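You operate a simulated robot arm through the tools that you are given. There is no shell and no other tool.

You run a simulated robot arm. Do the job below in one go: nothing can be reset, and whatever is moved stays where it is left.

## Task
Zero the counter, switch to lane B and run the three jars down it at speed 7.
Fine: leave the belt running.

The check looks at the end state, three seconds after you hand in, the way a careful person would. Anything else that was tipped, shoved, dropped, spilled or broken makes it a failure.

## Robot
A 5-joint arm with a two-finger parallel gripper, fixed in place. Base frame: the origin is on the floor under the middle of its stand, x ahead of it, y to its left, z up. Lengths are in mm, angles in rad, forces in N, time in s.
It reaches about 1134 mm from its shoulder. Its first joint turns from -2.601 to 2.601 rad. Payload 1.57 kg.
Tool frame: the origin (TCP) lies between the finger pads and is the grasp point; the fingertips stand 30 mm ahead of it; z points along the fingers, y is the line along which they close. The gripper opens to 110 mm. The fingers are 24 mm wide and 12 mm thick; the gripper's body (48 by 112 mm) begins 78 mm behind the TCP.
Orientation is that of the tool frame in the base frame, as a unit quaternion [w, x, y, z]. With the fingers straight down and closing along the base's y, the tool's x points along the base's -x, its y along +y and its z along -z.

## Interface
- The arm moves only by the tool step_arm. Its argument "increments" is one flat list of numbers, 7 for each row, row after row: the shift along the tool's x, y, z in mm, then the turn, a rotation vector about the tool's x, y, z in degrees, then the finger opening in mm, from 0 to 110. In form: [tx, ty, tz, rx, ry, rz, fingers, tx, ty, tz, rx, ry, rz, fingers, ...]. A call has 1 to 20 rows; each row is the pose to reach, as a shift and turn from the pose commanded when the call began, along the tool's axes at that moment. Each row takes 0.2 s and may step no farther than 50 mm and 0.15 rad from the row before; otherwise, or with a gripper value out of range, the whole call is refused. A pose out of reach is approached as far as the arm can. The call stops where the force on the tool passes 40 N (or 10 N more than at its start, if that is more) or the arm is blocked; 0.2 s more then pass. The fingers move at their own pace (about 153 mm/s each) and stop on an object; they squeeze with about 38 N. The grip force told is the motor's: it shows also when the fingers shut on nothing. Time passes only in rows, and 0.2 s behind the last, so rows that repeat a pose let the fingers close. It gives the time, the measured TCP pose, the force on the tool (base axes), the opening and the grip force at its end, in the units of the frame above (readings bear some noise), with the torque about the TCP (base axes, N m) and any sound that the robot's microphone picked up, and new pictures: "show" is both (left out), scene, wrist or none.
- Cameras (640 x 400 px; columns grow to the right, rows downward): "scene" is fixed at [218.9, 502.7, 1513.5]; the picture's right is [-0.67, -0.74, 0.00], its down [-0.45, 0.41, -0.80] and it looks along [0.59, -0.53, -0.61] (base axes); focal length 368 px, centre (320, 200). "wrist" rides on the gripper at [70, 16, -141] in the tool frame; the picture's right is [-0.23, 0.97, 0.00], its down [-0.86, -0.20, -0.48] and it looks along [-0.47, -0.11, 0.88] (tool axes); focal length 222 px, centre (320, 200). There is no depth. A picture from a camera that has moved, and an enlarged one, comes with that camera's place and axes in the base frame and with its lens.
- raise_lower(by): slides the trunk up (or, below 0, down) by that many mm; the arm rides with it, the base frame stays. It gives what a move gives, with no picture.
- enlarge(camera, box): a new picture of the part [left, top, right, bottom] of that camera's present view, enlarged. The clock stands still meanwhile.
- sign_off(): hands the job in; it is judged then, once.

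Nothing tells you positions but the pictures and the camera data. Unless the task says otherwise, let go and move clear before handing in.

The tools are called after ">>>" by a JSON object that holds its "fn" and its "kwargs". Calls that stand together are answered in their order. step_arm: Moves the arm, as the interface text tells. Its arguments: {"type":"object","properties":{"increments":{"type":"array"},"show":{"type":"string","enum":["both","scene","wrist","none"]}},"required":["increments"]} The other tools are called the same way: raise_lower (by) moves the trunk up or down; enlarge (camera, box) takes an enlarged picture of a part of a camera's view; sign_off () hands the job in.

At the start:

```text
time_s: 0.0
tcp_pos: [562.5, -383.2, 1182.3]
ee_rot: [0.0, 0.0, 1.0, 0.0]
contact_force: [0.7, 0.3, -0.5]
ft_torque: [0.0, -0.02, 0.02]
width: 110.0
grip_force: 0.0
trunk travel left (down, up): [-916.0, 54.0]
```

scene: 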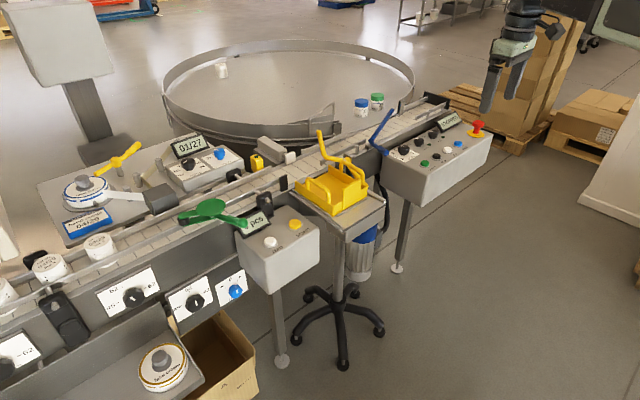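
wrist: 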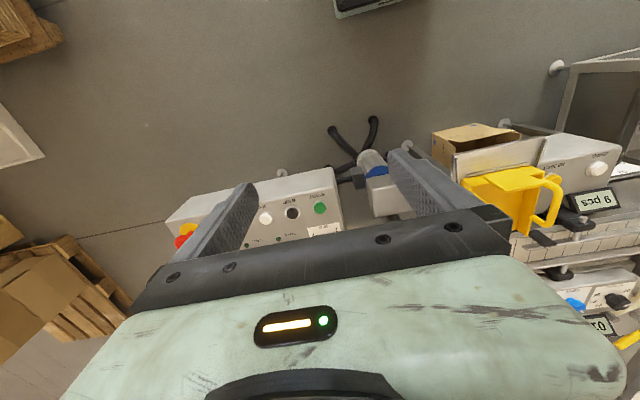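

I see a conveyor line with several control boxes, jars on the left of the belt, a counter display, and various knobs and buttons. I'll look at the details before moving anything.

>>> {"fn": "enlarge", "kwargs": {"camera": "scene", "box": [370, 80, 500, 200]}}

>>> {"fn": "enlarge", "kwargs": {"camera": "scene", "box": [140, 120, 270, 210]}}

>>> {"fn": "enlarge", "kwargs": {"camera": "scene", "box": [0, 220, 200, 400]}}

>>> {"fn": "enlarge", "kwargs": {"camera": "scene", "box": [160, 190, 330, 310]}}

>>> {"fn": "enlarge", "kwargs": {"camera": "scene", "box": [40, 130, 180, 250]}}

>>> {"fn": "enlarge", "kwargs": {"camera": "scene", "box": [250, 90, 410, 220]}}

```text
3.33 times, centred on (435, 140) of scene
camera zoom: at [218.9, 502.7, 1513.5], right [-0.67, -0.74, 0.0], down [-0.45, 0.41, -0.8], along [0.59, -0.53, -0.61], focal length 1227 px, centre (-63, 400)
```

zoom: 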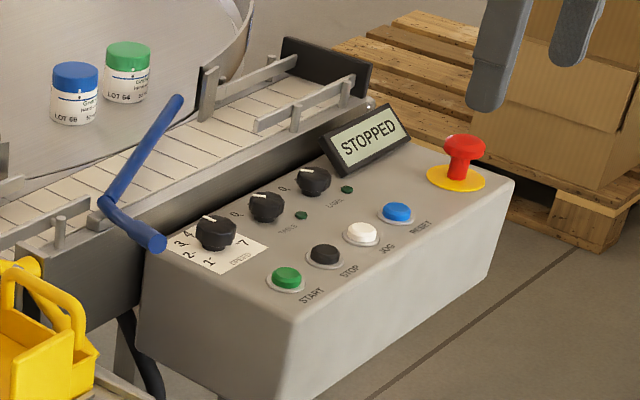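

```text
4.44 times, centred on (205, 165) of scene
camera zoom: at [218.9, 502.7, 1513.5], right [-0.67, -0.74, 0.0], down [-0.45, 0.41, -0.8], along [0.59, -0.53, -0.61], focal length 1636 px, centre (831, 356)
```

zoom: 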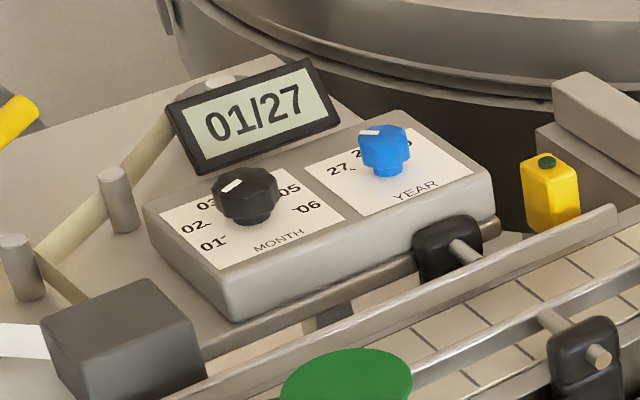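

```text
2.22 times, centred on (100, 310) of scene
camera zoom: at [218.9, 502.7, 1513.5], right [-0.67, -0.74, 0.0], down [-0.45, 0.41, -0.8], along [0.59, -0.53, -0.61], focal length 818 px, centre (809, -44)
```

zoom: 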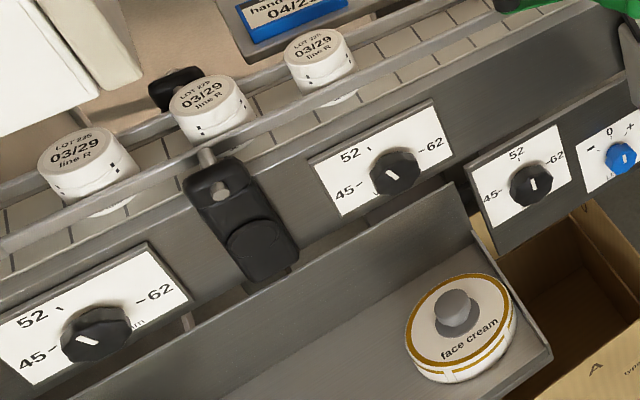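

```text
3.33 times, centred on (245, 250) of scene
camera zoom: at [218.9, 502.7, 1513.5], right [-0.67, -0.74, 0.0], down [-0.45, 0.41, -0.8], along [0.59, -0.53, -0.61], focal length 1227 px, centre (570, 33)
```

zoom: 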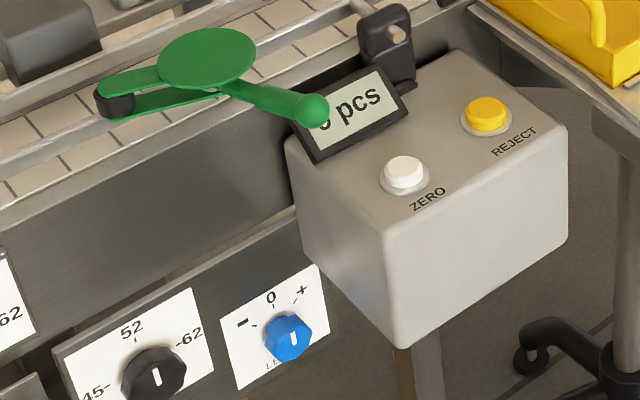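

```text
3.33 times, centred on (110, 190) of scene
camera zoom: at [218.9, 502.7, 1513.5], right [-0.67, -0.74, 0.0], down [-0.45, 0.41, -0.8], along [0.59, -0.53, -0.61], focal length 1227 px, centre (1020, 233)
```

zoom: 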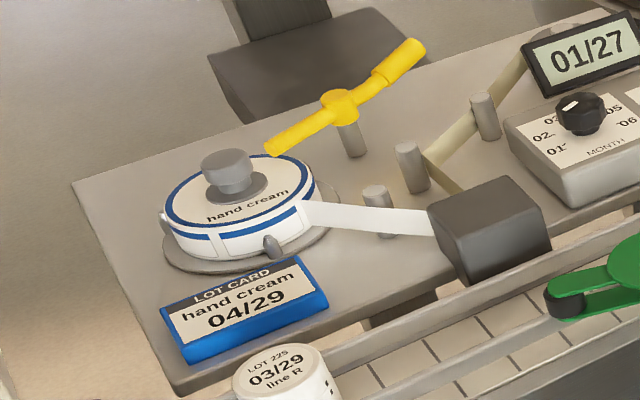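

```text
3.08 times, centred on (330, 155) of scene
camera zoom: at [218.9, 502.7, 1513.5], right [-0.67, -0.74, 0.0], down [-0.45, 0.41, -0.8], along [0.59, -0.53, -0.61], focal length 1133 px, centre (289, 338)
```

zoom: 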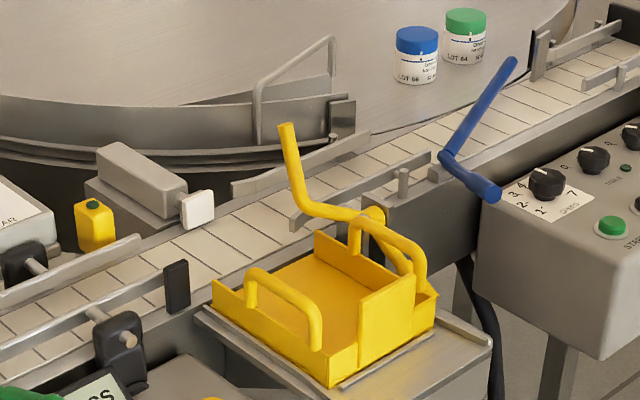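

The conveyor runs along y about 1 m ahead of the robot. The counter box (ZERO) is near y≈0 and the drive panel (START/STOP/SPEED) near y≈-750. I'll bring the arm over to y=0 and pitch it forward to look for lane labels.

>>> {"fn": "step_arm", "kwargs": {"increments": [15, 38.3, 0, 0, 0, 0, 110, 30, 76.6, 0, 0, 0, 0, 110, 45, 114.9, 0, 0, 0, 0, 110, 60, 153.2, 0, 0, 0, 0, 110, 75, 191.5, 0, 0, 0, 0, 110, 90, 229.8, 0, 0, 0, 0, 110, 105, 268.1, 0, 0, 0, 0, 110, 120, 306.4, 0, 0, 0, 0, 110, 135, 344.7, 0, 0, 0, 0, 110, 150, 383, 0, 0, 0, 0, 110, 150, 383, 0, 0, -8, 0, 110, 150, 383, 0, 0, -16, 0, 110, 150, 383, 0, 0, -24, 0, 110, 150, 383, 0, 0, -30, 0, 110], "show": "both"}}

```text
time_s: 3.0
tcp_pos: [691.6, 7.4, 1214.4]
ee_rot: [0.255, 0.0, 0.967, 0.0]
contact_force: [-0.3, 0.7, 0.8]
ft_torque: [0.0, 0.0, 0.01]
width: 109.7
grip_force: 0.0
out of reach, approached as far as the arm can: row 4, 5, 6, 7, 8, 9, 10, 11, 12, 13, 14
trunk travel left (down, up): [-916.0, 54.0]
camera wrist: at [560.9, 24.1, 1302.0], right [0.2, 0.97, 0.11], down [0.51, -0.2, 0.84], along [0.84, -0.11, -0.53], focal length 222 px, centre (320, 200)
```

scene: 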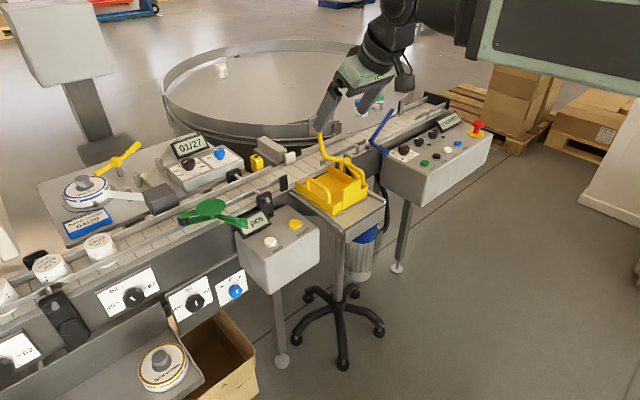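
wrist: 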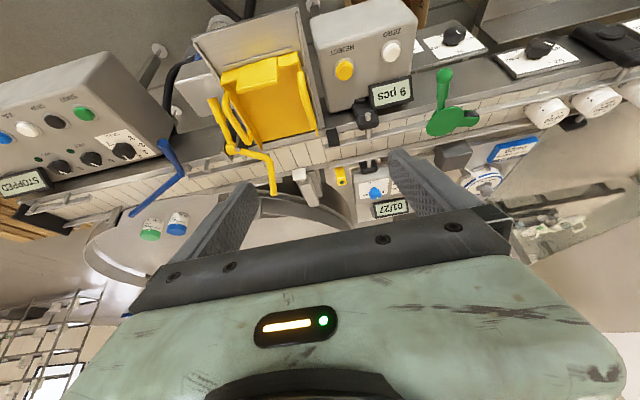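

The wrist camera now sees the whole line (upside-down). I'll enlarge the parts that could carry lane labels.

>>> {"fn": "enlarge", "kwargs": {"camera": "wrist", "box": [170, 20, 340, 220]}}

>>> {"fn": "enlarge", "kwargs": {"camera": "wrist", "box": [0, 40, 220, 260]}}

>>> {"fn": "enlarge", "kwargs": {"camera": "wrist", "box": [300, 0, 480, 150]}}

>>> {"fn": "enlarge", "kwargs": {"camera": "wrist", "box": [440, 20, 640, 220]}}

```text
2.00 times, centred on (255, 120) of wrist
camera zoom: at [560.9, 24.1, 1302.0], right [0.2, 0.97, 0.11], down [0.51, -0.2, 0.84], along [0.84, -0.11, -0.53], focal length 444 px, centre (450, 360)
```

zoom: 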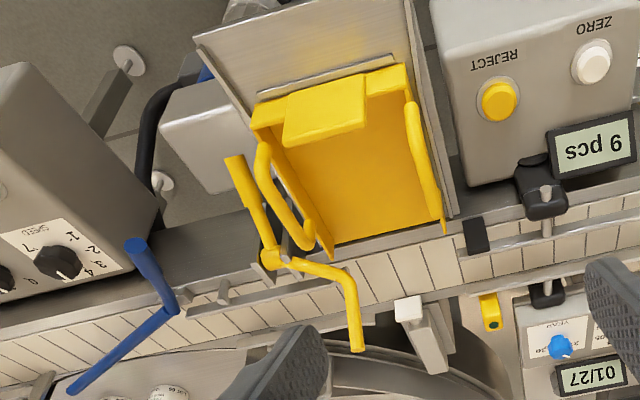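

```text
1.82 times, centred on (110, 150) of wrist
camera zoom: at [560.9, 24.1, 1302.0], right [0.2, 0.97, 0.11], down [0.51, -0.2, 0.84], along [0.84, -0.11, -0.53], focal length 404 px, centre (702, 291)
```

zoom: 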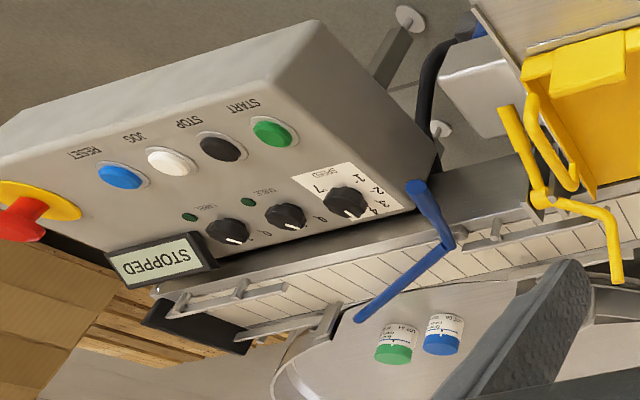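

```text
2.67 times, centred on (390, 75) of wrist
camera zoom: at [560.9, 24.1, 1302.0], right [0.2, 0.97, 0.11], down [0.51, -0.2, 0.84], along [0.84, -0.11, -0.53], focal length 592 px, centre (133, 533)
```

zoom: 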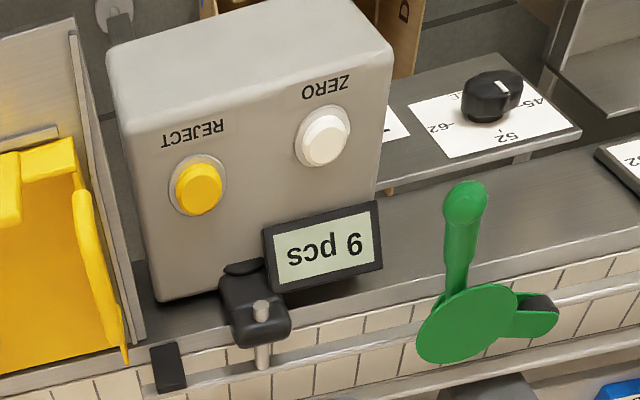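

```text
2.00 times, centred on (540, 120) of wrist
camera zoom: at [560.9, 24.1, 1302.0], right [0.2, 0.97, 0.11], down [0.51, -0.2, 0.84], along [0.84, -0.11, -0.53], focal length 444 px, centre (-120, 360)
```

zoom: 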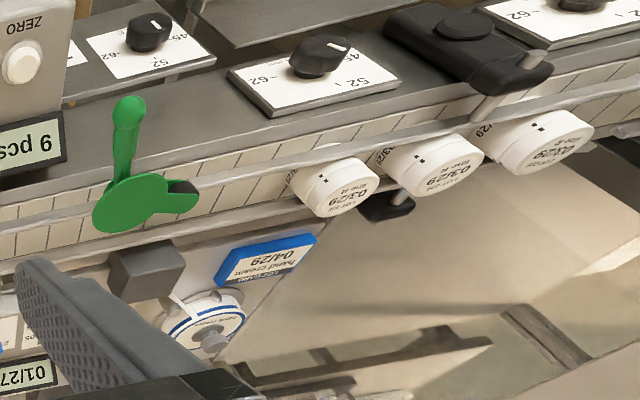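

The counter reads "6 pcs". I still need lane markings, so I'm zooming in harder on the levers, the end of the belt and the cardboard box.

>>> {"fn": "enlarge", "kwargs": {"camera": "wrist", "box": [215, 90, 295, 160]}}

>>> {"fn": "enlarge", "kwargs": {"camera": "wrist", "box": [120, 120, 210, 220]}}

>>> {"fn": "enlarge", "kwargs": {"camera": "wrist", "box": [100, 110, 170, 170]}}

>>> {"fn": "enlarge", "kwargs": {"camera": "wrist", "box": [20, 130, 120, 200]}}

>>> {"fn": "enlarge", "kwargs": {"camera": "scene", "box": [310, 100, 400, 170]}}

>>> {"fn": "enlarge", "kwargs": {"camera": "scene", "box": [160, 300, 280, 400]}}

>>> {"fn": "enlarge", "kwargs": {"camera": "scene", "box": [150, 30, 350, 150]}}

>>> {"fn": "enlarge", "kwargs": {"camera": "scene", "box": [340, 80, 450, 150]}}

```text
5.71 times, centred on (255, 125) of wrist
camera zoom: at [560.9, 24.1, 1302.0], right [0.2, 0.97, 0.11], down [0.51, -0.2, 0.84], along [0.84, -0.11, -0.53], focal length 1269 px, centre (691, 629)
```

zoom: 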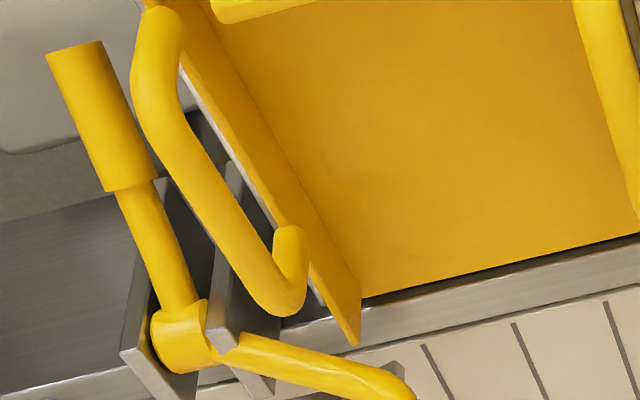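

```text
4.00 times, centred on (165, 170) of wrist
camera zoom: at [560.9, 24.1, 1302.0], right [0.2, 0.97, 0.11], down [0.51, -0.2, 0.84], along [0.84, -0.11, -0.53], focal length 888 px, centre (940, 320)
```

zoom: 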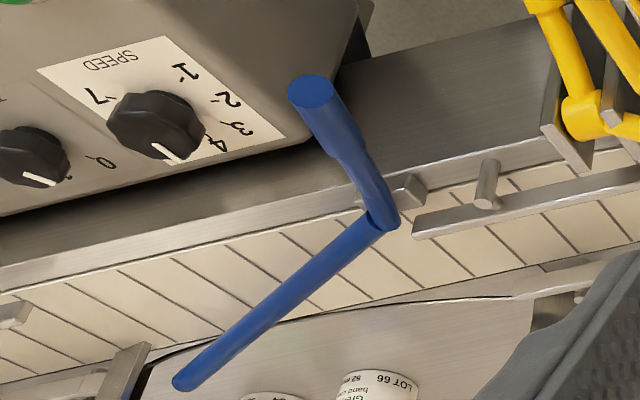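

```text
6.67 times, centred on (135, 140) of wrist
camera zoom: at [560.9, 24.1, 1302.0], right [0.2, 0.97, 0.11], down [0.51, -0.2, 0.84], along [0.84, -0.11, -0.53], focal length 1481 px, centre (1553, 600)
```

zoom: 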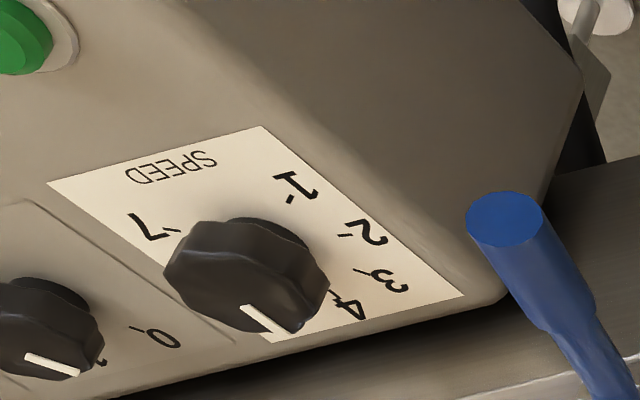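

```text
5.71 times, centred on (70, 165) of wrist
camera zoom: at [560.9, 24.1, 1302.0], right [0.2, 0.97, 0.11], down [0.51, -0.2, 0.84], along [0.84, -0.11, -0.53], focal length 1269 px, centre (1749, 400)
```

zoom: 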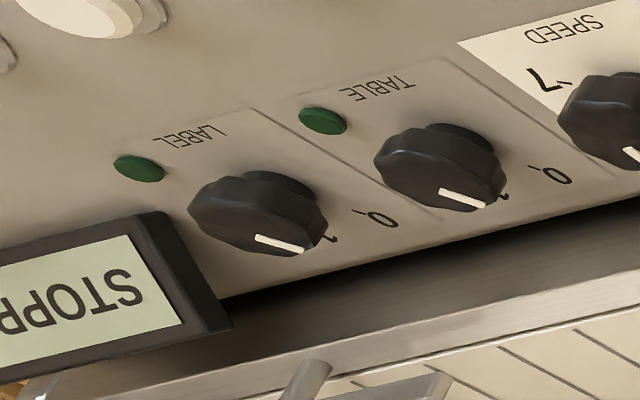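

```text
5.71 times, centred on (355, 135) of scene
camera zoom: at [218.9, 502.7, 1513.5], right [-0.67, -0.74, 0.0], down [-0.45, 0.41, -0.8], along [0.59, -0.53, -0.61], focal length 2103 px, centre (120, 571)
```

zoom: 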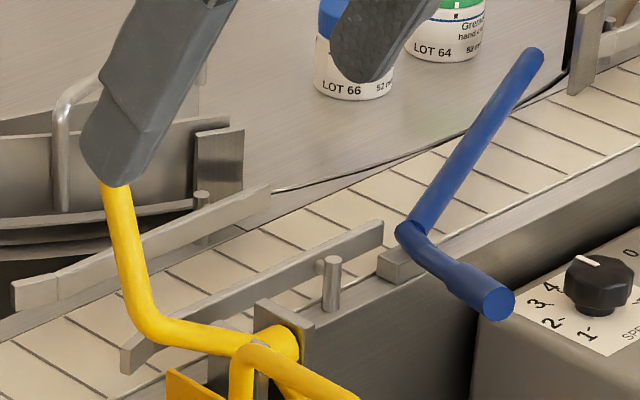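

```text
4.00 times, centred on (220, 350) of scene
camera zoom: at [218.9, 502.7, 1513.5], right [-0.67, -0.74, 0.0], down [-0.45, 0.41, -0.8], along [0.59, -0.53, -0.61], focal length 1472 px, centre (720, -400)
```

zoom: 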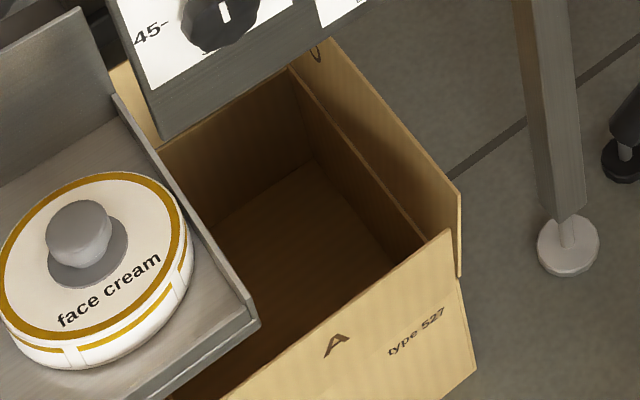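

```text
3.20 times, centred on (250, 90) of scene
camera zoom: at [218.9, 502.7, 1513.5], right [-0.67, -0.74, 0.0], down [-0.45, 0.41, -0.8], along [0.59, -0.53, -0.61], focal length 1178 px, centre (544, 552)
```

zoom: 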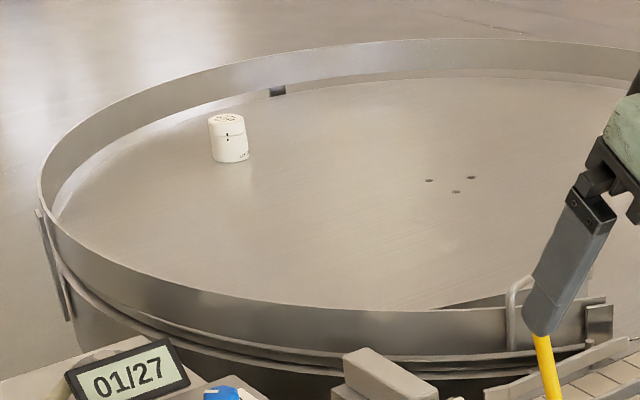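

```text
5.71 times, centred on (395, 115) of scene
camera zoom: at [218.9, 502.7, 1513.5], right [-0.67, -0.74, 0.0], down [-0.45, 0.41, -0.8], along [0.59, -0.53, -0.61], focal length 2103 px, centre (-109, 686)
```

zoom: 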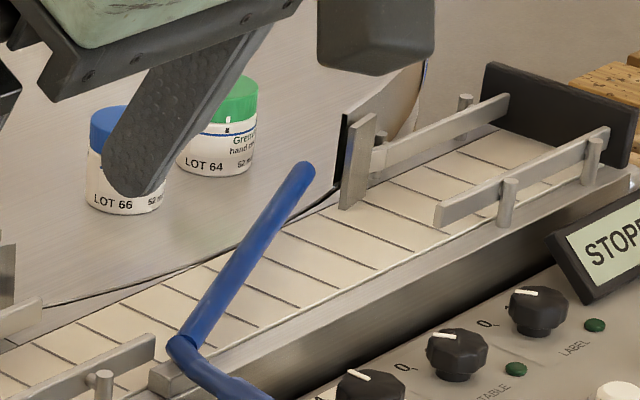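

Straight on, the belt ends at a black stop plate. The blue bar crosses the belt beside the turntable, and there are a yellow lever and a green lever as well. I'll zoom in on the green lever and other spots for A/B letters.

>>> {"fn": "enlarge", "kwargs": {"camera": "wrist", "box": [410, 60, 500, 150]}}

>>> {"fn": "enlarge", "kwargs": {"camera": "scene", "box": [170, 180, 260, 240]}}

>>> {"fn": "enlarge", "kwargs": {"camera": "scene", "box": [270, 125, 370, 215]}}

>>> {"fn": "enlarge", "kwargs": {"camera": "wrist", "box": [300, 150, 420, 230]}}

>>> {"fn": "enlarge", "kwargs": {"camera": "scene", "box": [0, 40, 140, 260]}}

>>> {"fn": "enlarge", "kwargs": {"camera": "scene", "box": [0, 260, 120, 400]}}

```text
4.44 times, centred on (455, 105) of wrist
camera zoom: at [560.9, 24.1, 1302.0], right [0.2, 0.97, 0.11], down [0.51, -0.2, 0.84], along [0.84, -0.11, -0.53], focal length 987 px, centre (-280, 622)
```

zoom: 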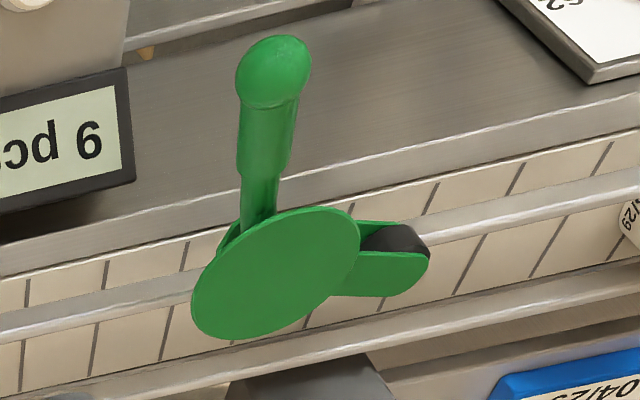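

```text
6.67 times, centred on (215, 210) of scene
camera zoom: at [218.9, 502.7, 1513.5], right [-0.67, -0.74, 0.0], down [-0.45, 0.41, -0.8], along [0.59, -0.53, -0.61], focal length 2454 px, centre (1020, 133)
```

zoom: 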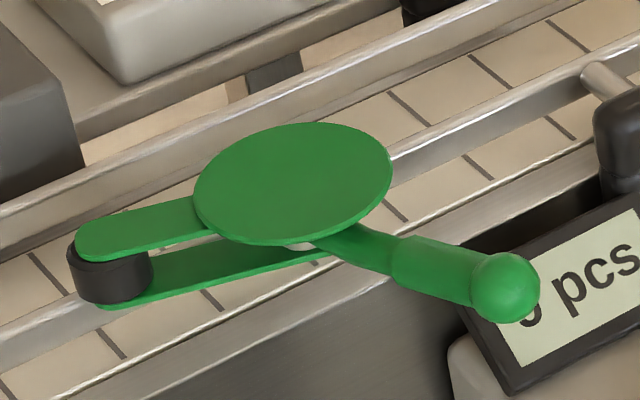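

```text
4.44 times, centred on (320, 170) of scene
camera zoom: at [218.9, 502.7, 1513.5], right [-0.67, -0.74, 0.0], down [-0.45, 0.41, -0.8], along [0.59, -0.53, -0.61], focal length 1636 px, centre (320, 333)
```

zoom: 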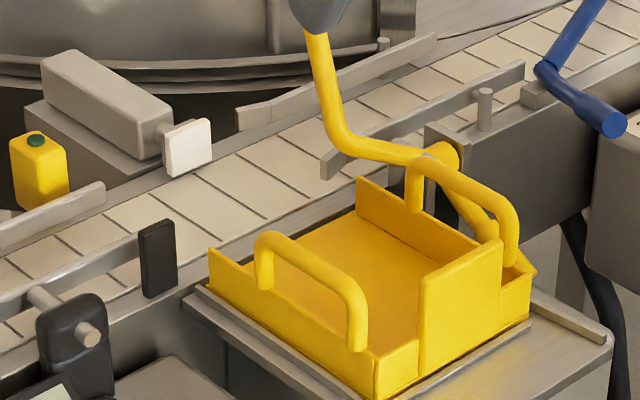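

```text
5.00 times, centred on (360, 190) of wrist
camera zoom: at [560.9, 24.1, 1302.0], right [0.2, 0.97, 0.11], down [0.51, -0.2, 0.84], along [0.84, -0.11, -0.53], focal length 1111 px, centre (120, 250)
```

zoom: 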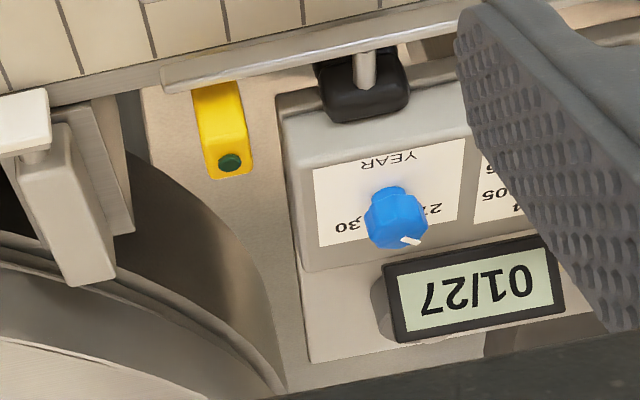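

```text
1.82 times, centred on (70, 150) of scene
camera zoom: at [218.9, 502.7, 1513.5], right [-0.67, -0.74, 0.0], down [-0.45, 0.41, -0.8], along [0.59, -0.53, -0.61], focal length 669 px, centre (774, 291)
```

zoom: 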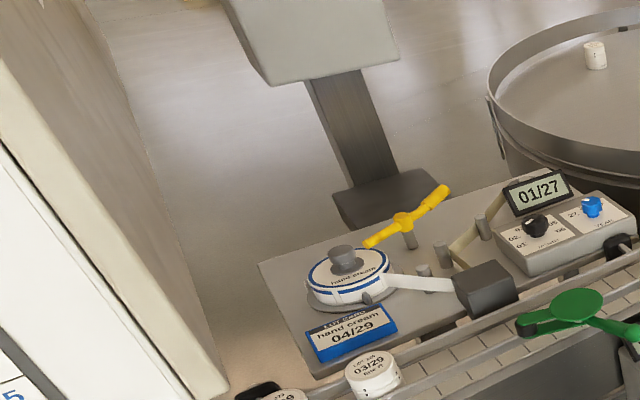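

```text
2.86 times, centred on (60, 330) of scene
camera zoom: at [218.9, 502.7, 1513.5], right [-0.67, -0.74, 0.0], down [-0.45, 0.41, -0.8], along [0.59, -0.53, -0.61], focal length 1052 px, centre (1063, -171)
```

zoom: 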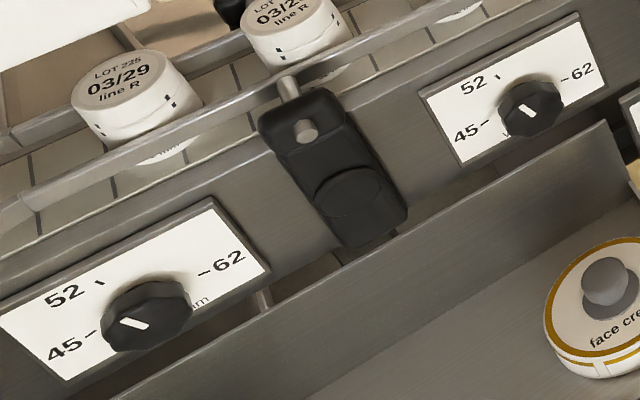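

No A/B letters yet, but the left edge of the scene shows the corner of a notice board at about x-forward, y-left. I'll swing the arm to the left to read it.

>>> {"fn": "step_arm", "kwargs": {"increments": [1.5, 48.2, -0.8, -1.97, 0, -3.48, 110, 5.8, 96.2, -3.3, -3.94, 0, -6.96, 110, 13.1, 143.7, -7.4, -5.9, 0, -10.44, 110, 23.3, 190.5, -13.2, -7.87, 0, -13.92, 110, 36.3, 236.3, -20.5, -9.84, 0, -17.4, 110, 51.9, 281.1, -29.4, -11.81, 0, -20.88, 110, 70.4, 324.4, -39.8, -13.78, 0, -24.36, 110, 91.4, 366.2, -51.7, -15.74, 0, -27.84, 110, 114.8, 406.2, -64.9, -17.71, 0, -31.32, 110], "show": "wrist"}}

```text
time_s: 5.0
tcp_pos: [555.4, 412.7, 1214.9]
ee_rot: [0.246, -0.299, 0.919, 0.077]
contact_force: [0.6, 0.1, 0.2]
ft_torque: [-0.01, 0.01, 0.02]
width: 110.0
grip_force: 0.0
out of reach, approached as far as the arm can: row 2
trunk travel left (down, up): [-916.0, 54.0]
camera wrist: at [439.5, 349.8, 1301.8], right [-0.41, 0.9, 0.11], down [0.52, 0.14, 0.84], along [0.75, 0.41, -0.53], focal length 222 px, centre (320, 200)
```

wrist: 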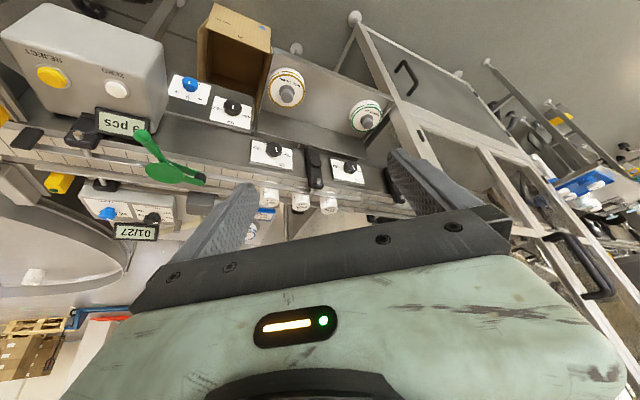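

The camera now sees the infeed end and a framed guard or door on the +y side. I'll enlarge that area to look for a notice.

>>> {"fn": "enlarge", "kwargs": {"camera": "wrist", "box": [330, 0, 640, 220]}}

>>> {"fn": "enlarge", "kwargs": {"camera": "wrist", "box": [500, 80, 640, 300]}}

>>> {"fn": "enlarge", "kwargs": {"camera": "wrist", "box": [180, 50, 420, 220]}}

>>> {"fn": "enlarge", "kwargs": {"camera": "scene", "box": [0, 180, 40, 270]}}

```text
1.82 times, centred on (485, 110) of wrist
camera zoom: at [439.5, 349.8, 1301.8], right [-0.41, 0.9, 0.11], down [0.52, 0.14, 0.84], along [0.75, 0.41, -0.53], focal length 404 px, centre (20, 364)
```

zoom: 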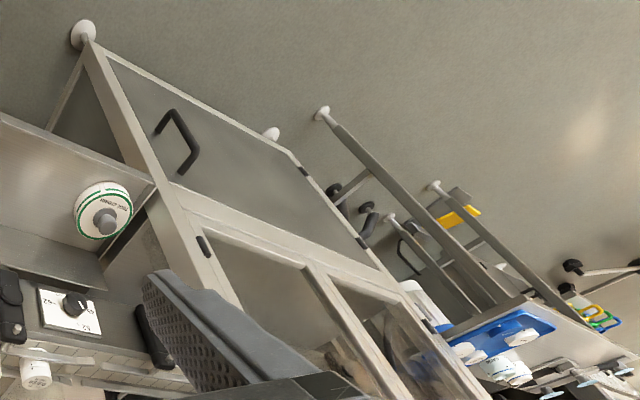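

```text
1.82 times, centred on (570, 190) of wrist
camera zoom: at [439.5, 349.8, 1301.8], right [-0.41, 0.9, 0.11], down [0.52, 0.14, 0.84], along [0.75, 0.41, -0.53], focal length 404 px, centre (-134, 218)
```

zoom: 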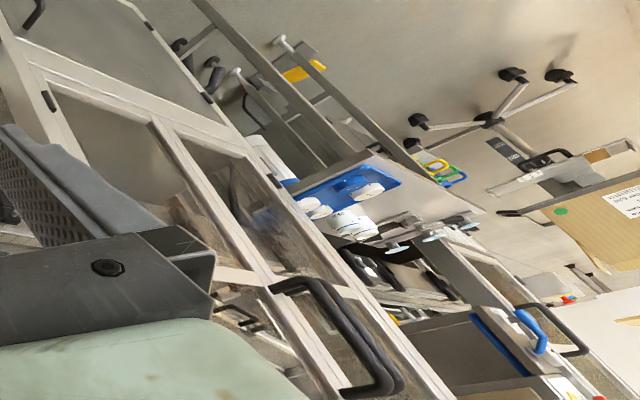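

```text
2.35 times, centred on (300, 135) of wrist
camera zoom: at [439.5, 349.8, 1301.8], right [-0.41, 0.9, 0.11], down [0.52, 0.14, 0.84], along [0.75, 0.41, -0.53], focal length 523 px, centre (367, 353)
```

zoom: 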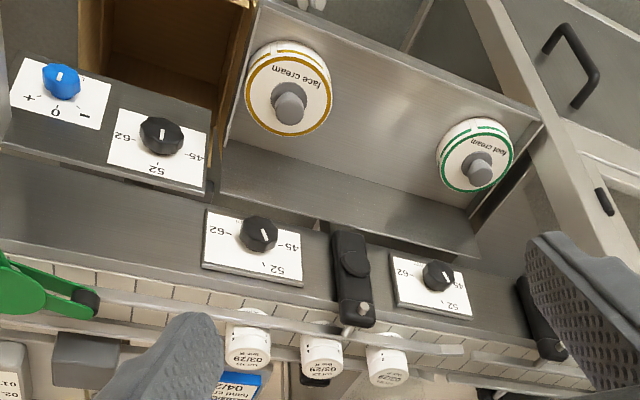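

```text
4.44 times, centred on (20, 225) of scene
camera zoom: at [218.9, 502.7, 1513.5], right [-0.67, -0.74, 0.0], down [-0.45, 0.41, -0.8], along [0.59, -0.53, -0.61], focal length 1636 px, centre (1653, 89)
```

zoom: 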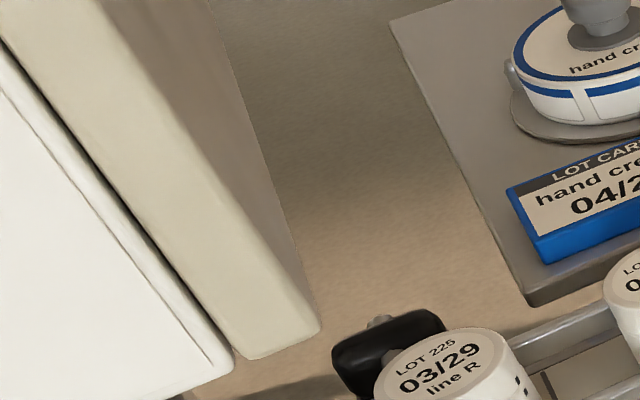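

There's a pale panel at the left edge of the scene view, with something printed on it. I'll pitch the wrist camera up to face it.

>>> {"fn": "step_arm", "kwargs": {"increments": [0, 0, 0, 0, -8, 0, 110, 0, 0, 0, 0, -16, 0, 110, 0, 0, 0, 0, -24, 0, 110, 0, 0, 0, 0, -30, 0, 110], "show": "wrist"}}

```text
time_s: 6.0
tcp_pos: [615.0, 460.4, 1301.5]
ee_rot: [0.476, -0.268, 0.824, 0.151]
contact_force: [-0.1, 0.7, 0.3]
ft_torque: [-0.01, -0.02, -0.02]
width: 109.9
grip_force: 0.0
out of reach, approached as far as the arm can: row 1, 2, 3, 4
trunk travel left (down, up): [-916.0, 54.0]
camera wrist: at [478.1, 382.4, 1311.5], right [-0.48, 0.86, 0.19], down [0.13, -0.15, 0.98], along [0.87, 0.49, -0.04], focal length 222 px, centre (320, 200)
```

wrist: 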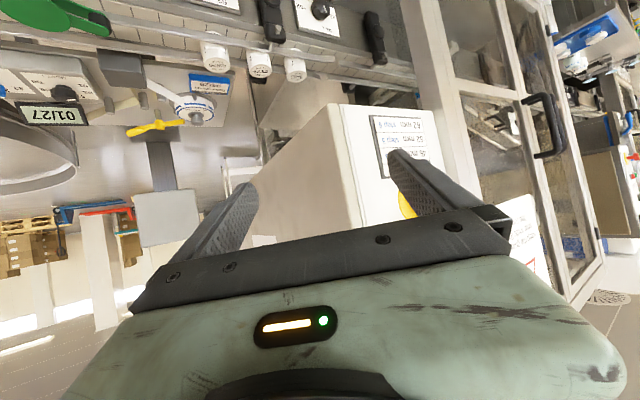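

A cabinet carries a printed list on its face. I'll enlarge it.

>>> {"fn": "enlarge", "kwargs": {"camera": "wrist", "box": [340, 100, 460, 220]}}

>>> {"fn": "enlarge", "kwargs": {"camera": "wrist", "box": [420, 180, 580, 300]}}

>>> {"fn": "enlarge", "kwargs": {"camera": "wrist", "box": [0, 0, 240, 140]}}

```text
3.33 times, centred on (400, 160) of wrist
camera zoom: at [478.1, 382.4, 1311.5], right [-0.48, 0.86, 0.19], down [0.13, -0.15, 0.98], along [0.87, 0.49, -0.04], focal length 740 px, centre (53, 333)
```

zoom: 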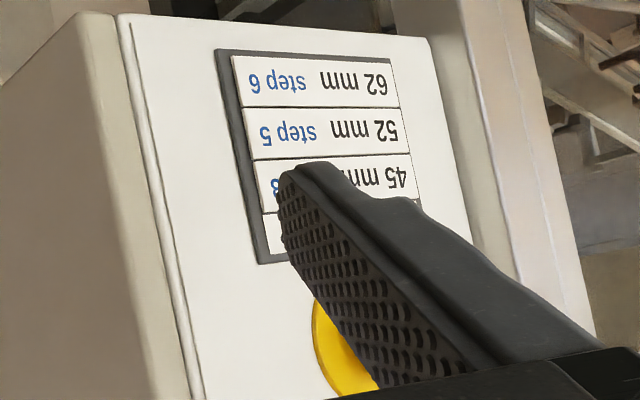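

```text
3.33 times, centred on (500, 240) of wrist
camera zoom: at [478.1, 382.4, 1311.5], right [-0.48, 0.86, 0.19], down [0.13, -0.15, 0.98], along [0.87, 0.49, -0.04], focal length 740 px, centre (-280, 67)
```

zoom: 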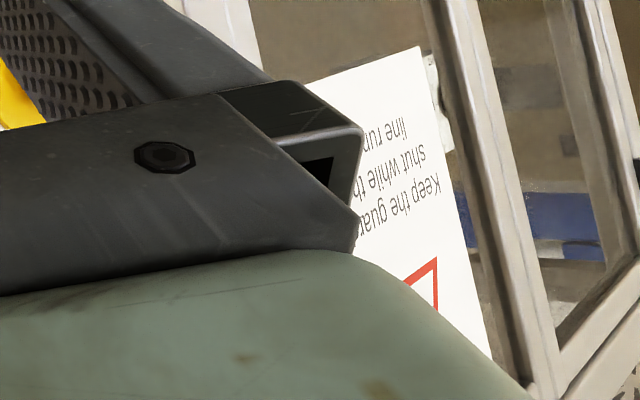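

```text
2.67 times, centred on (120, 70) of wrist
camera zoom: at [478.1, 382.4, 1311.5], right [-0.48, 0.86, 0.19], down [0.13, -0.15, 0.98], along [0.87, 0.49, -0.04], focal length 592 px, centre (853, 547)
```

zoom: 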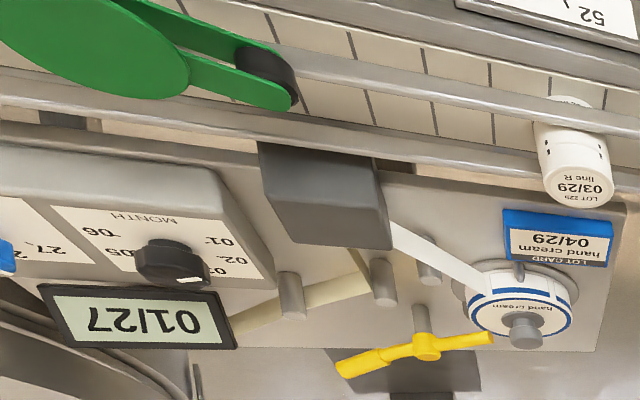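

The list maps jar size to speed steps, and a sign says "Keep the guard shut while the line runs". A finger covers part of the list, so I'll close the fingers and look again.

>>> {"fn": "step_arm", "kwargs": {"increments": [0, 0, 0, 0, 0, 0, 0, 0, 0, 0, 0, 0, 0, 0, 0, 0, 0, 0, 0, 0, 0], "show": "wrist"}}

>>> {"fn": "enlarge", "kwargs": {"camera": "wrist", "box": [320, 90, 480, 250]}}

>>> {"fn": "enlarge", "kwargs": {"camera": "wrist", "box": [480, 180, 640, 320]}}

>>> {"fn": "enlarge", "kwargs": {"camera": "wrist", "box": [400, 0, 640, 200]}}

```text
time_s: 6.8
tcp_pos: [614.8, 460.8, 1301.1]
ee_rot: [0.474, -0.269, 0.825, 0.151]
contact_force: [-0.4, -0.3, 0.3]
ft_torque: [-0.03, -0.03, -0.02]
width: 0.3
grip_force: 21.3
trunk travel left (down, up): [-916.0, 54.0]
camera wrist: at [478.1, 382.2, 1311.4], right [-0.48, 0.86, 0.19], down [0.13, -0.15, 0.98], along [0.87, 0.49, -0.04], focal length 222 px, centre (320, 200)
```

wrist: 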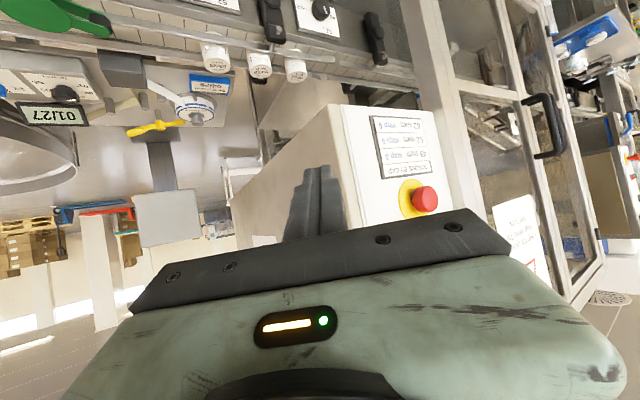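

```text
2.50 times, centred on (400, 170) of wrist
camera zoom: at [478.1, 382.2, 1311.4], right [-0.48, 0.86, 0.19], down [0.13, -0.15, 0.98], along [0.87, 0.49, -0.04], focal length 555 px, centre (120, 275)
```

zoom: 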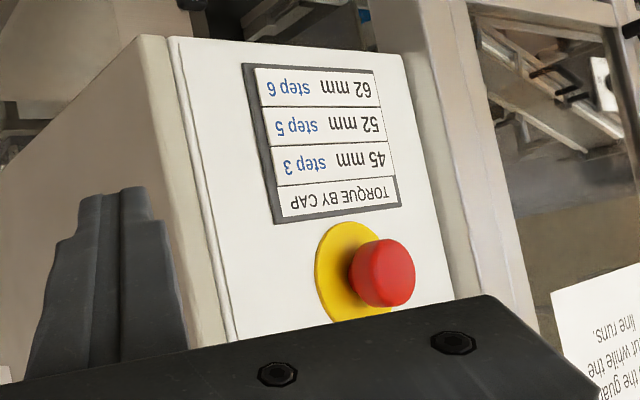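

```text
2.86 times, centred on (560, 250) of wrist
camera zoom: at [478.1, 382.2, 1311.4], right [-0.48, 0.86, 0.19], down [0.13, -0.15, 0.98], along [0.87, 0.49, -0.04], focal length 635 px, centre (-366, 57)
```

zoom: 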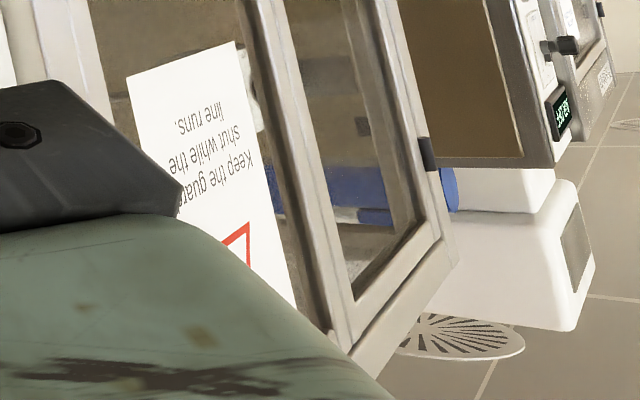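

```text
2.00 times, centred on (520, 100) of wrist
camera zoom: at [478.1, 382.2, 1311.4], right [-0.48, 0.86, 0.19], down [0.13, -0.15, 0.98], along [0.87, 0.49, -0.04], focal length 444 px, centre (-80, 400)
```

zoom: 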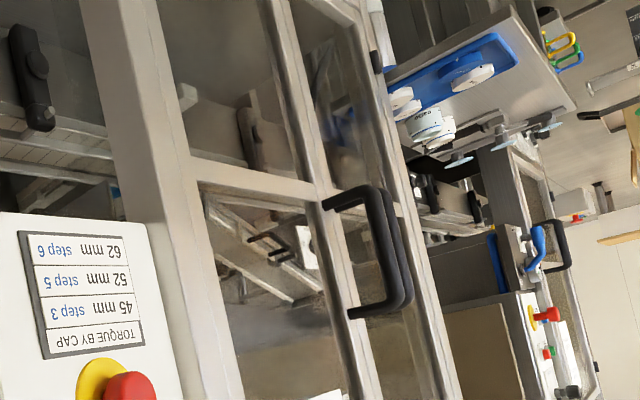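

The board is only a cap-torque list for the capper, so it doesn't matter here. Triangulating gives ZERO at about (784, 159, 883), the blue lever pivot at about (916, -351, 924) and its handle tip at about (801, -288, 953). Next I'll swing right and look for lane labels around the blue and yellow levers.

>>> {"fn": "step_arm", "kwargs": {"increments": [23, 0, -5, 0, 8, 0, 0, 46, 0, -10, 0, 16, 0, 0, 69, 0, -15, 0, 24, 0, 0, 92, 0, -20, 0, 32, 0, 0, 113, 0, -24, 0, 38, 0, 0], "show": "none"}}

```text
time_s: 8.0
tcp_pos: [551.1, 412.4, 1199.9]
ee_rot: [0.181, -0.304, 0.934, 0.056]
contact_force: [-0.8, -0.6, 0.4]
ft_torque: [-0.01, -0.03, 0.0]
width: 0.3
grip_force: 21.4
out of reach, approached as far as the arm can: row 1, 2, 3, 4, 5
trunk travel left (down, up): [-916.0, 54.0]
```

Fingers are closed and the tool is pitched about 22°. I'll sweep the base joint right by 60° to look at the blue and yellow levers and the panel.

>>> {"fn": "step_arm", "kwargs": {"increments": [1.6, -48.0, -0.6, 1.49, 0, 3.71, 0, 6.2, -95.7, -2.5, 2.98, 0, 7.42, 0, 13.9, -143.0, -5.6, 4.48, 0, 11.14, 0, 24.7, -189.6, -9.9, 5.97, 0, 14.85, 0, 38.5, -235.3, -15.5, 7.46, 0, 18.56, 0, 55.2, -279.8, -22.2, 8.95, 0, 22.27, 0, 74.7, -323.0, -30.0, 10.44, 0, 25.98, 0, 97.0, -364.6, -39.0, 11.94, 0, 29.7, 0, 121.9, -404.4, -49.0, 13.43, 0, 33.41, 0, 149.4, -442.2, -60.0, 14.92, 0, 37.12, 0, 179.2, -477.9, -72.0, 16.41, 0, 40.83, 0, 211.2, -511.3, -84.9, 17.9, 0, 44.54, 0, 245.4, -542.2, -98.6, 19.4, 0, 48.26, 0, 281.4, -570.4, -113.1, 20.89, 0, 51.97, 0, 319.2, -595.8, -128.3, 22.38, 0, 55.68, 0], "show": "both"}}

```text
time_s: 11.2
tcp_pos: [622.6, -272.6, 1199.4]
ee_rot: [0.188, 0.205, 0.96, -0.04]
contact_force: [0.3, 0.2, -0.4]
ft_torque: [-0.02, -0.03, 0.0]
width: 0.0
grip_force: 20.8
out of reach, approached as far as the arm can: row 13, 14, 15
trunk travel left (down, up): [-916.0, 54.0]
camera wrist: at [522.2, -208.0, 1304.7], right [0.59, 0.8, 0.08], down [0.48, -0.43, 0.77], along [0.65, -0.41, -0.64], focal length 222 px, centre (320, 200)
```

scene: 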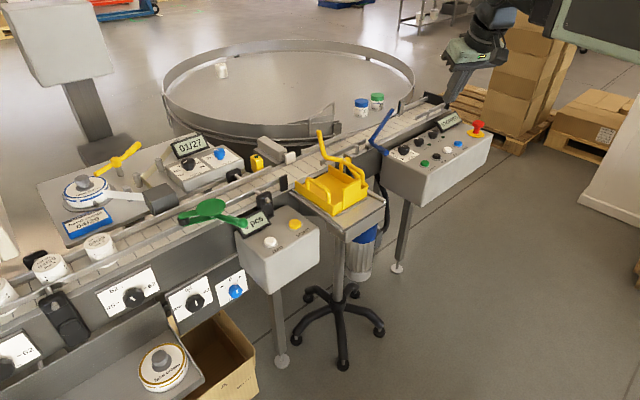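
wrist: 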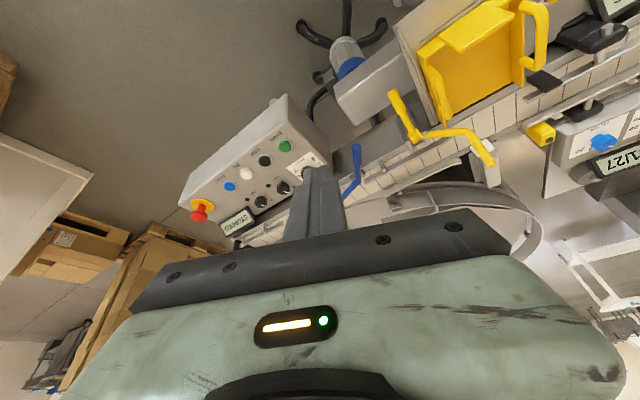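

Now I have a closer view of the levers and panel, so I'll enlarge them.

>>> {"fn": "enlarge", "kwargs": {"camera": "wrist", "box": [370, 70, 520, 200]}}

>>> {"fn": "enlarge", "kwargs": {"camera": "wrist", "box": [290, 120, 400, 210]}}

>>> {"fn": "enlarge", "kwargs": {"camera": "wrist", "box": [180, 100, 330, 240]}}

>>> {"fn": "enlarge", "kwargs": {"camera": "wrist", "box": [400, 160, 560, 280]}}

```text
3.08 times, centred on (445, 135) of wrist
camera zoom: at [522.2, -208.0, 1304.7], right [0.59, 0.8, 0.08], down [0.48, -0.43, 0.77], along [0.65, -0.41, -0.64], focal length 684 px, centre (-65, 400)
```

zoom: 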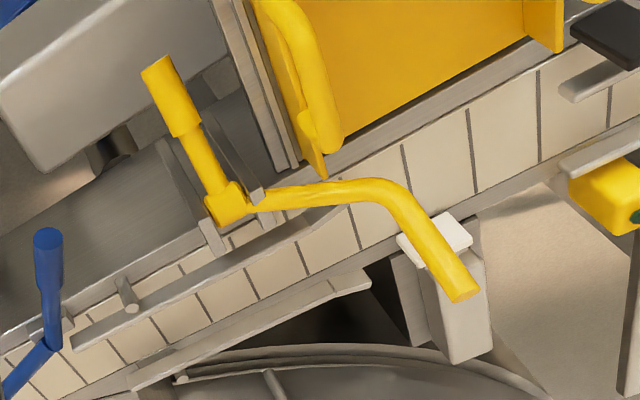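

```text
4.44 times, centred on (345, 165) of wrist
camera zoom: at [522.2, -208.0, 1304.7], right [0.59, 0.8, 0.08], down [0.48, -0.43, 0.77], along [0.65, -0.41, -0.64], focal length 987 px, centre (209, 356)
```

zoom: 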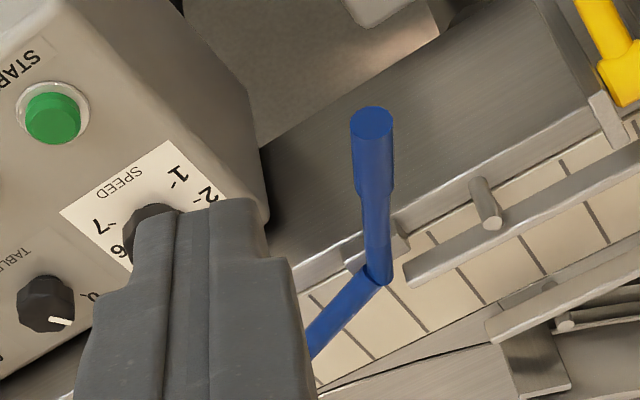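

```text
2.86 times, centred on (255, 170) of wrist
camera zoom: at [522.2, -208.0, 1304.7], right [0.59, 0.8, 0.08], down [0.48, -0.43, 0.77], along [0.65, -0.41, -0.64], focal length 635 px, centre (506, 286)
```

zoom: 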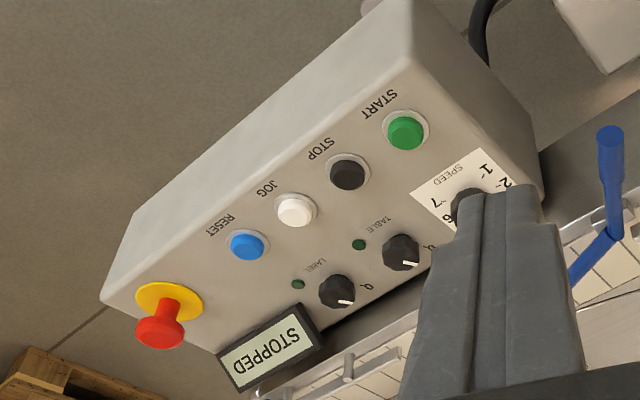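

```text
3.33 times, centred on (480, 220) of wrist
camera zoom: at [522.2, -208.0, 1304.7], right [0.59, 0.8, 0.08], down [0.48, -0.43, 0.77], along [0.65, -0.41, -0.64], focal length 740 px, centre (-213, 133)
```

zoom: 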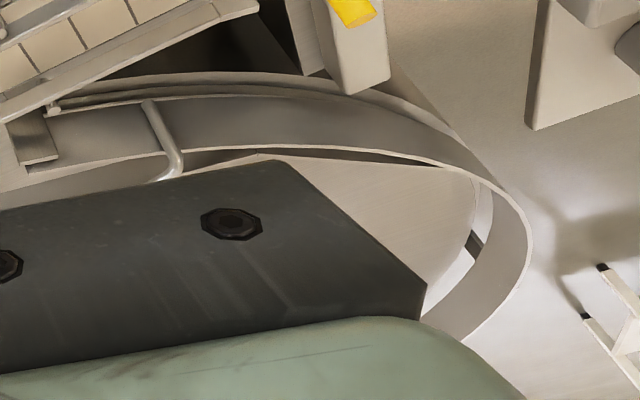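

The yellow lever is a crank hinged along y with its rod raised. The blue bar is a diverter that sweeps jars onto the turntable. I haven't found any letters, so I'll pitch up and drop the trunk to see the vertical faces.

>>> {"fn": "step_arm", "kwargs": {"increments": [0, 0, 0, 0, -8, 0, 0, 0, 0, 0, 0, -16, 0, 0, 0, 0, 0, 0, -23, 0, 0], "show": "none"}}

>>> {"fn": "raise_lower", "kwargs": {"by": -200}}

>>> {"fn": "step_arm", "kwargs": {"increments": [0, 0, 0, 0, 0, 0, 0], "show": "both"}}

```text
time_s: 12.0
tcp_pos: [676.4, -296.0, 1253.7]
ee_rot: [0.375, 0.191, 0.904, -0.081]
contact_force: [0.2, -0.7, -0.6]
ft_torque: [0.01, 0.02, 0.0]
width: 0.2
grip_force: 21.1
out of reach, approached as far as the arm can: row 1, 2, 3
trunk travel left (down, up): [-916.0, 54.0]
```

```text
time_s: 14.2
tcp_pos: [675.4, -296.2, 1052.4]
ee_rot: [0.374, 0.191, 0.904, -0.08]
contact_force: [1.1, -0.2, -0.5]
ft_torque: [-0.02, 0.01, 0.03]
width: 0.1
grip_force: 21.1
trunk travel left (down, up): [-716.0, 254.0]
```

```text
time_s: 14.6
tcp_pos: [675.9, -297.2, 1053.1]
ee_rot: [0.375, 0.191, 0.904, -0.08]
contact_force: [0.7, 0.3, 0.5]
ft_torque: [0.0, 0.01, 0.02]
width: 0.0
grip_force: 21.2
trunk travel left (down, up): [-716.0, 254.0]
camera wrist: at [545.8, -220.0, 1102.8], right [0.54, 0.82, 0.16], down [0.16, -0.29, 0.94], along [0.82, -0.49, -0.29], focal length 222 px, centre (320, 200)
```

scene: 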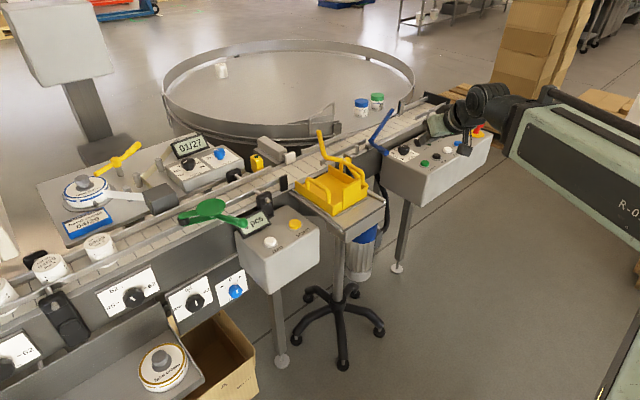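
wrist: 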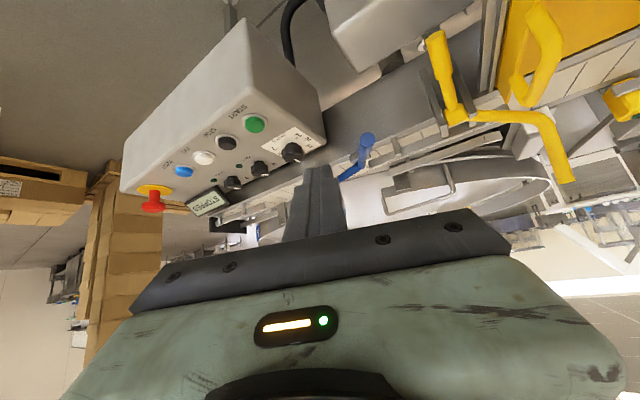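

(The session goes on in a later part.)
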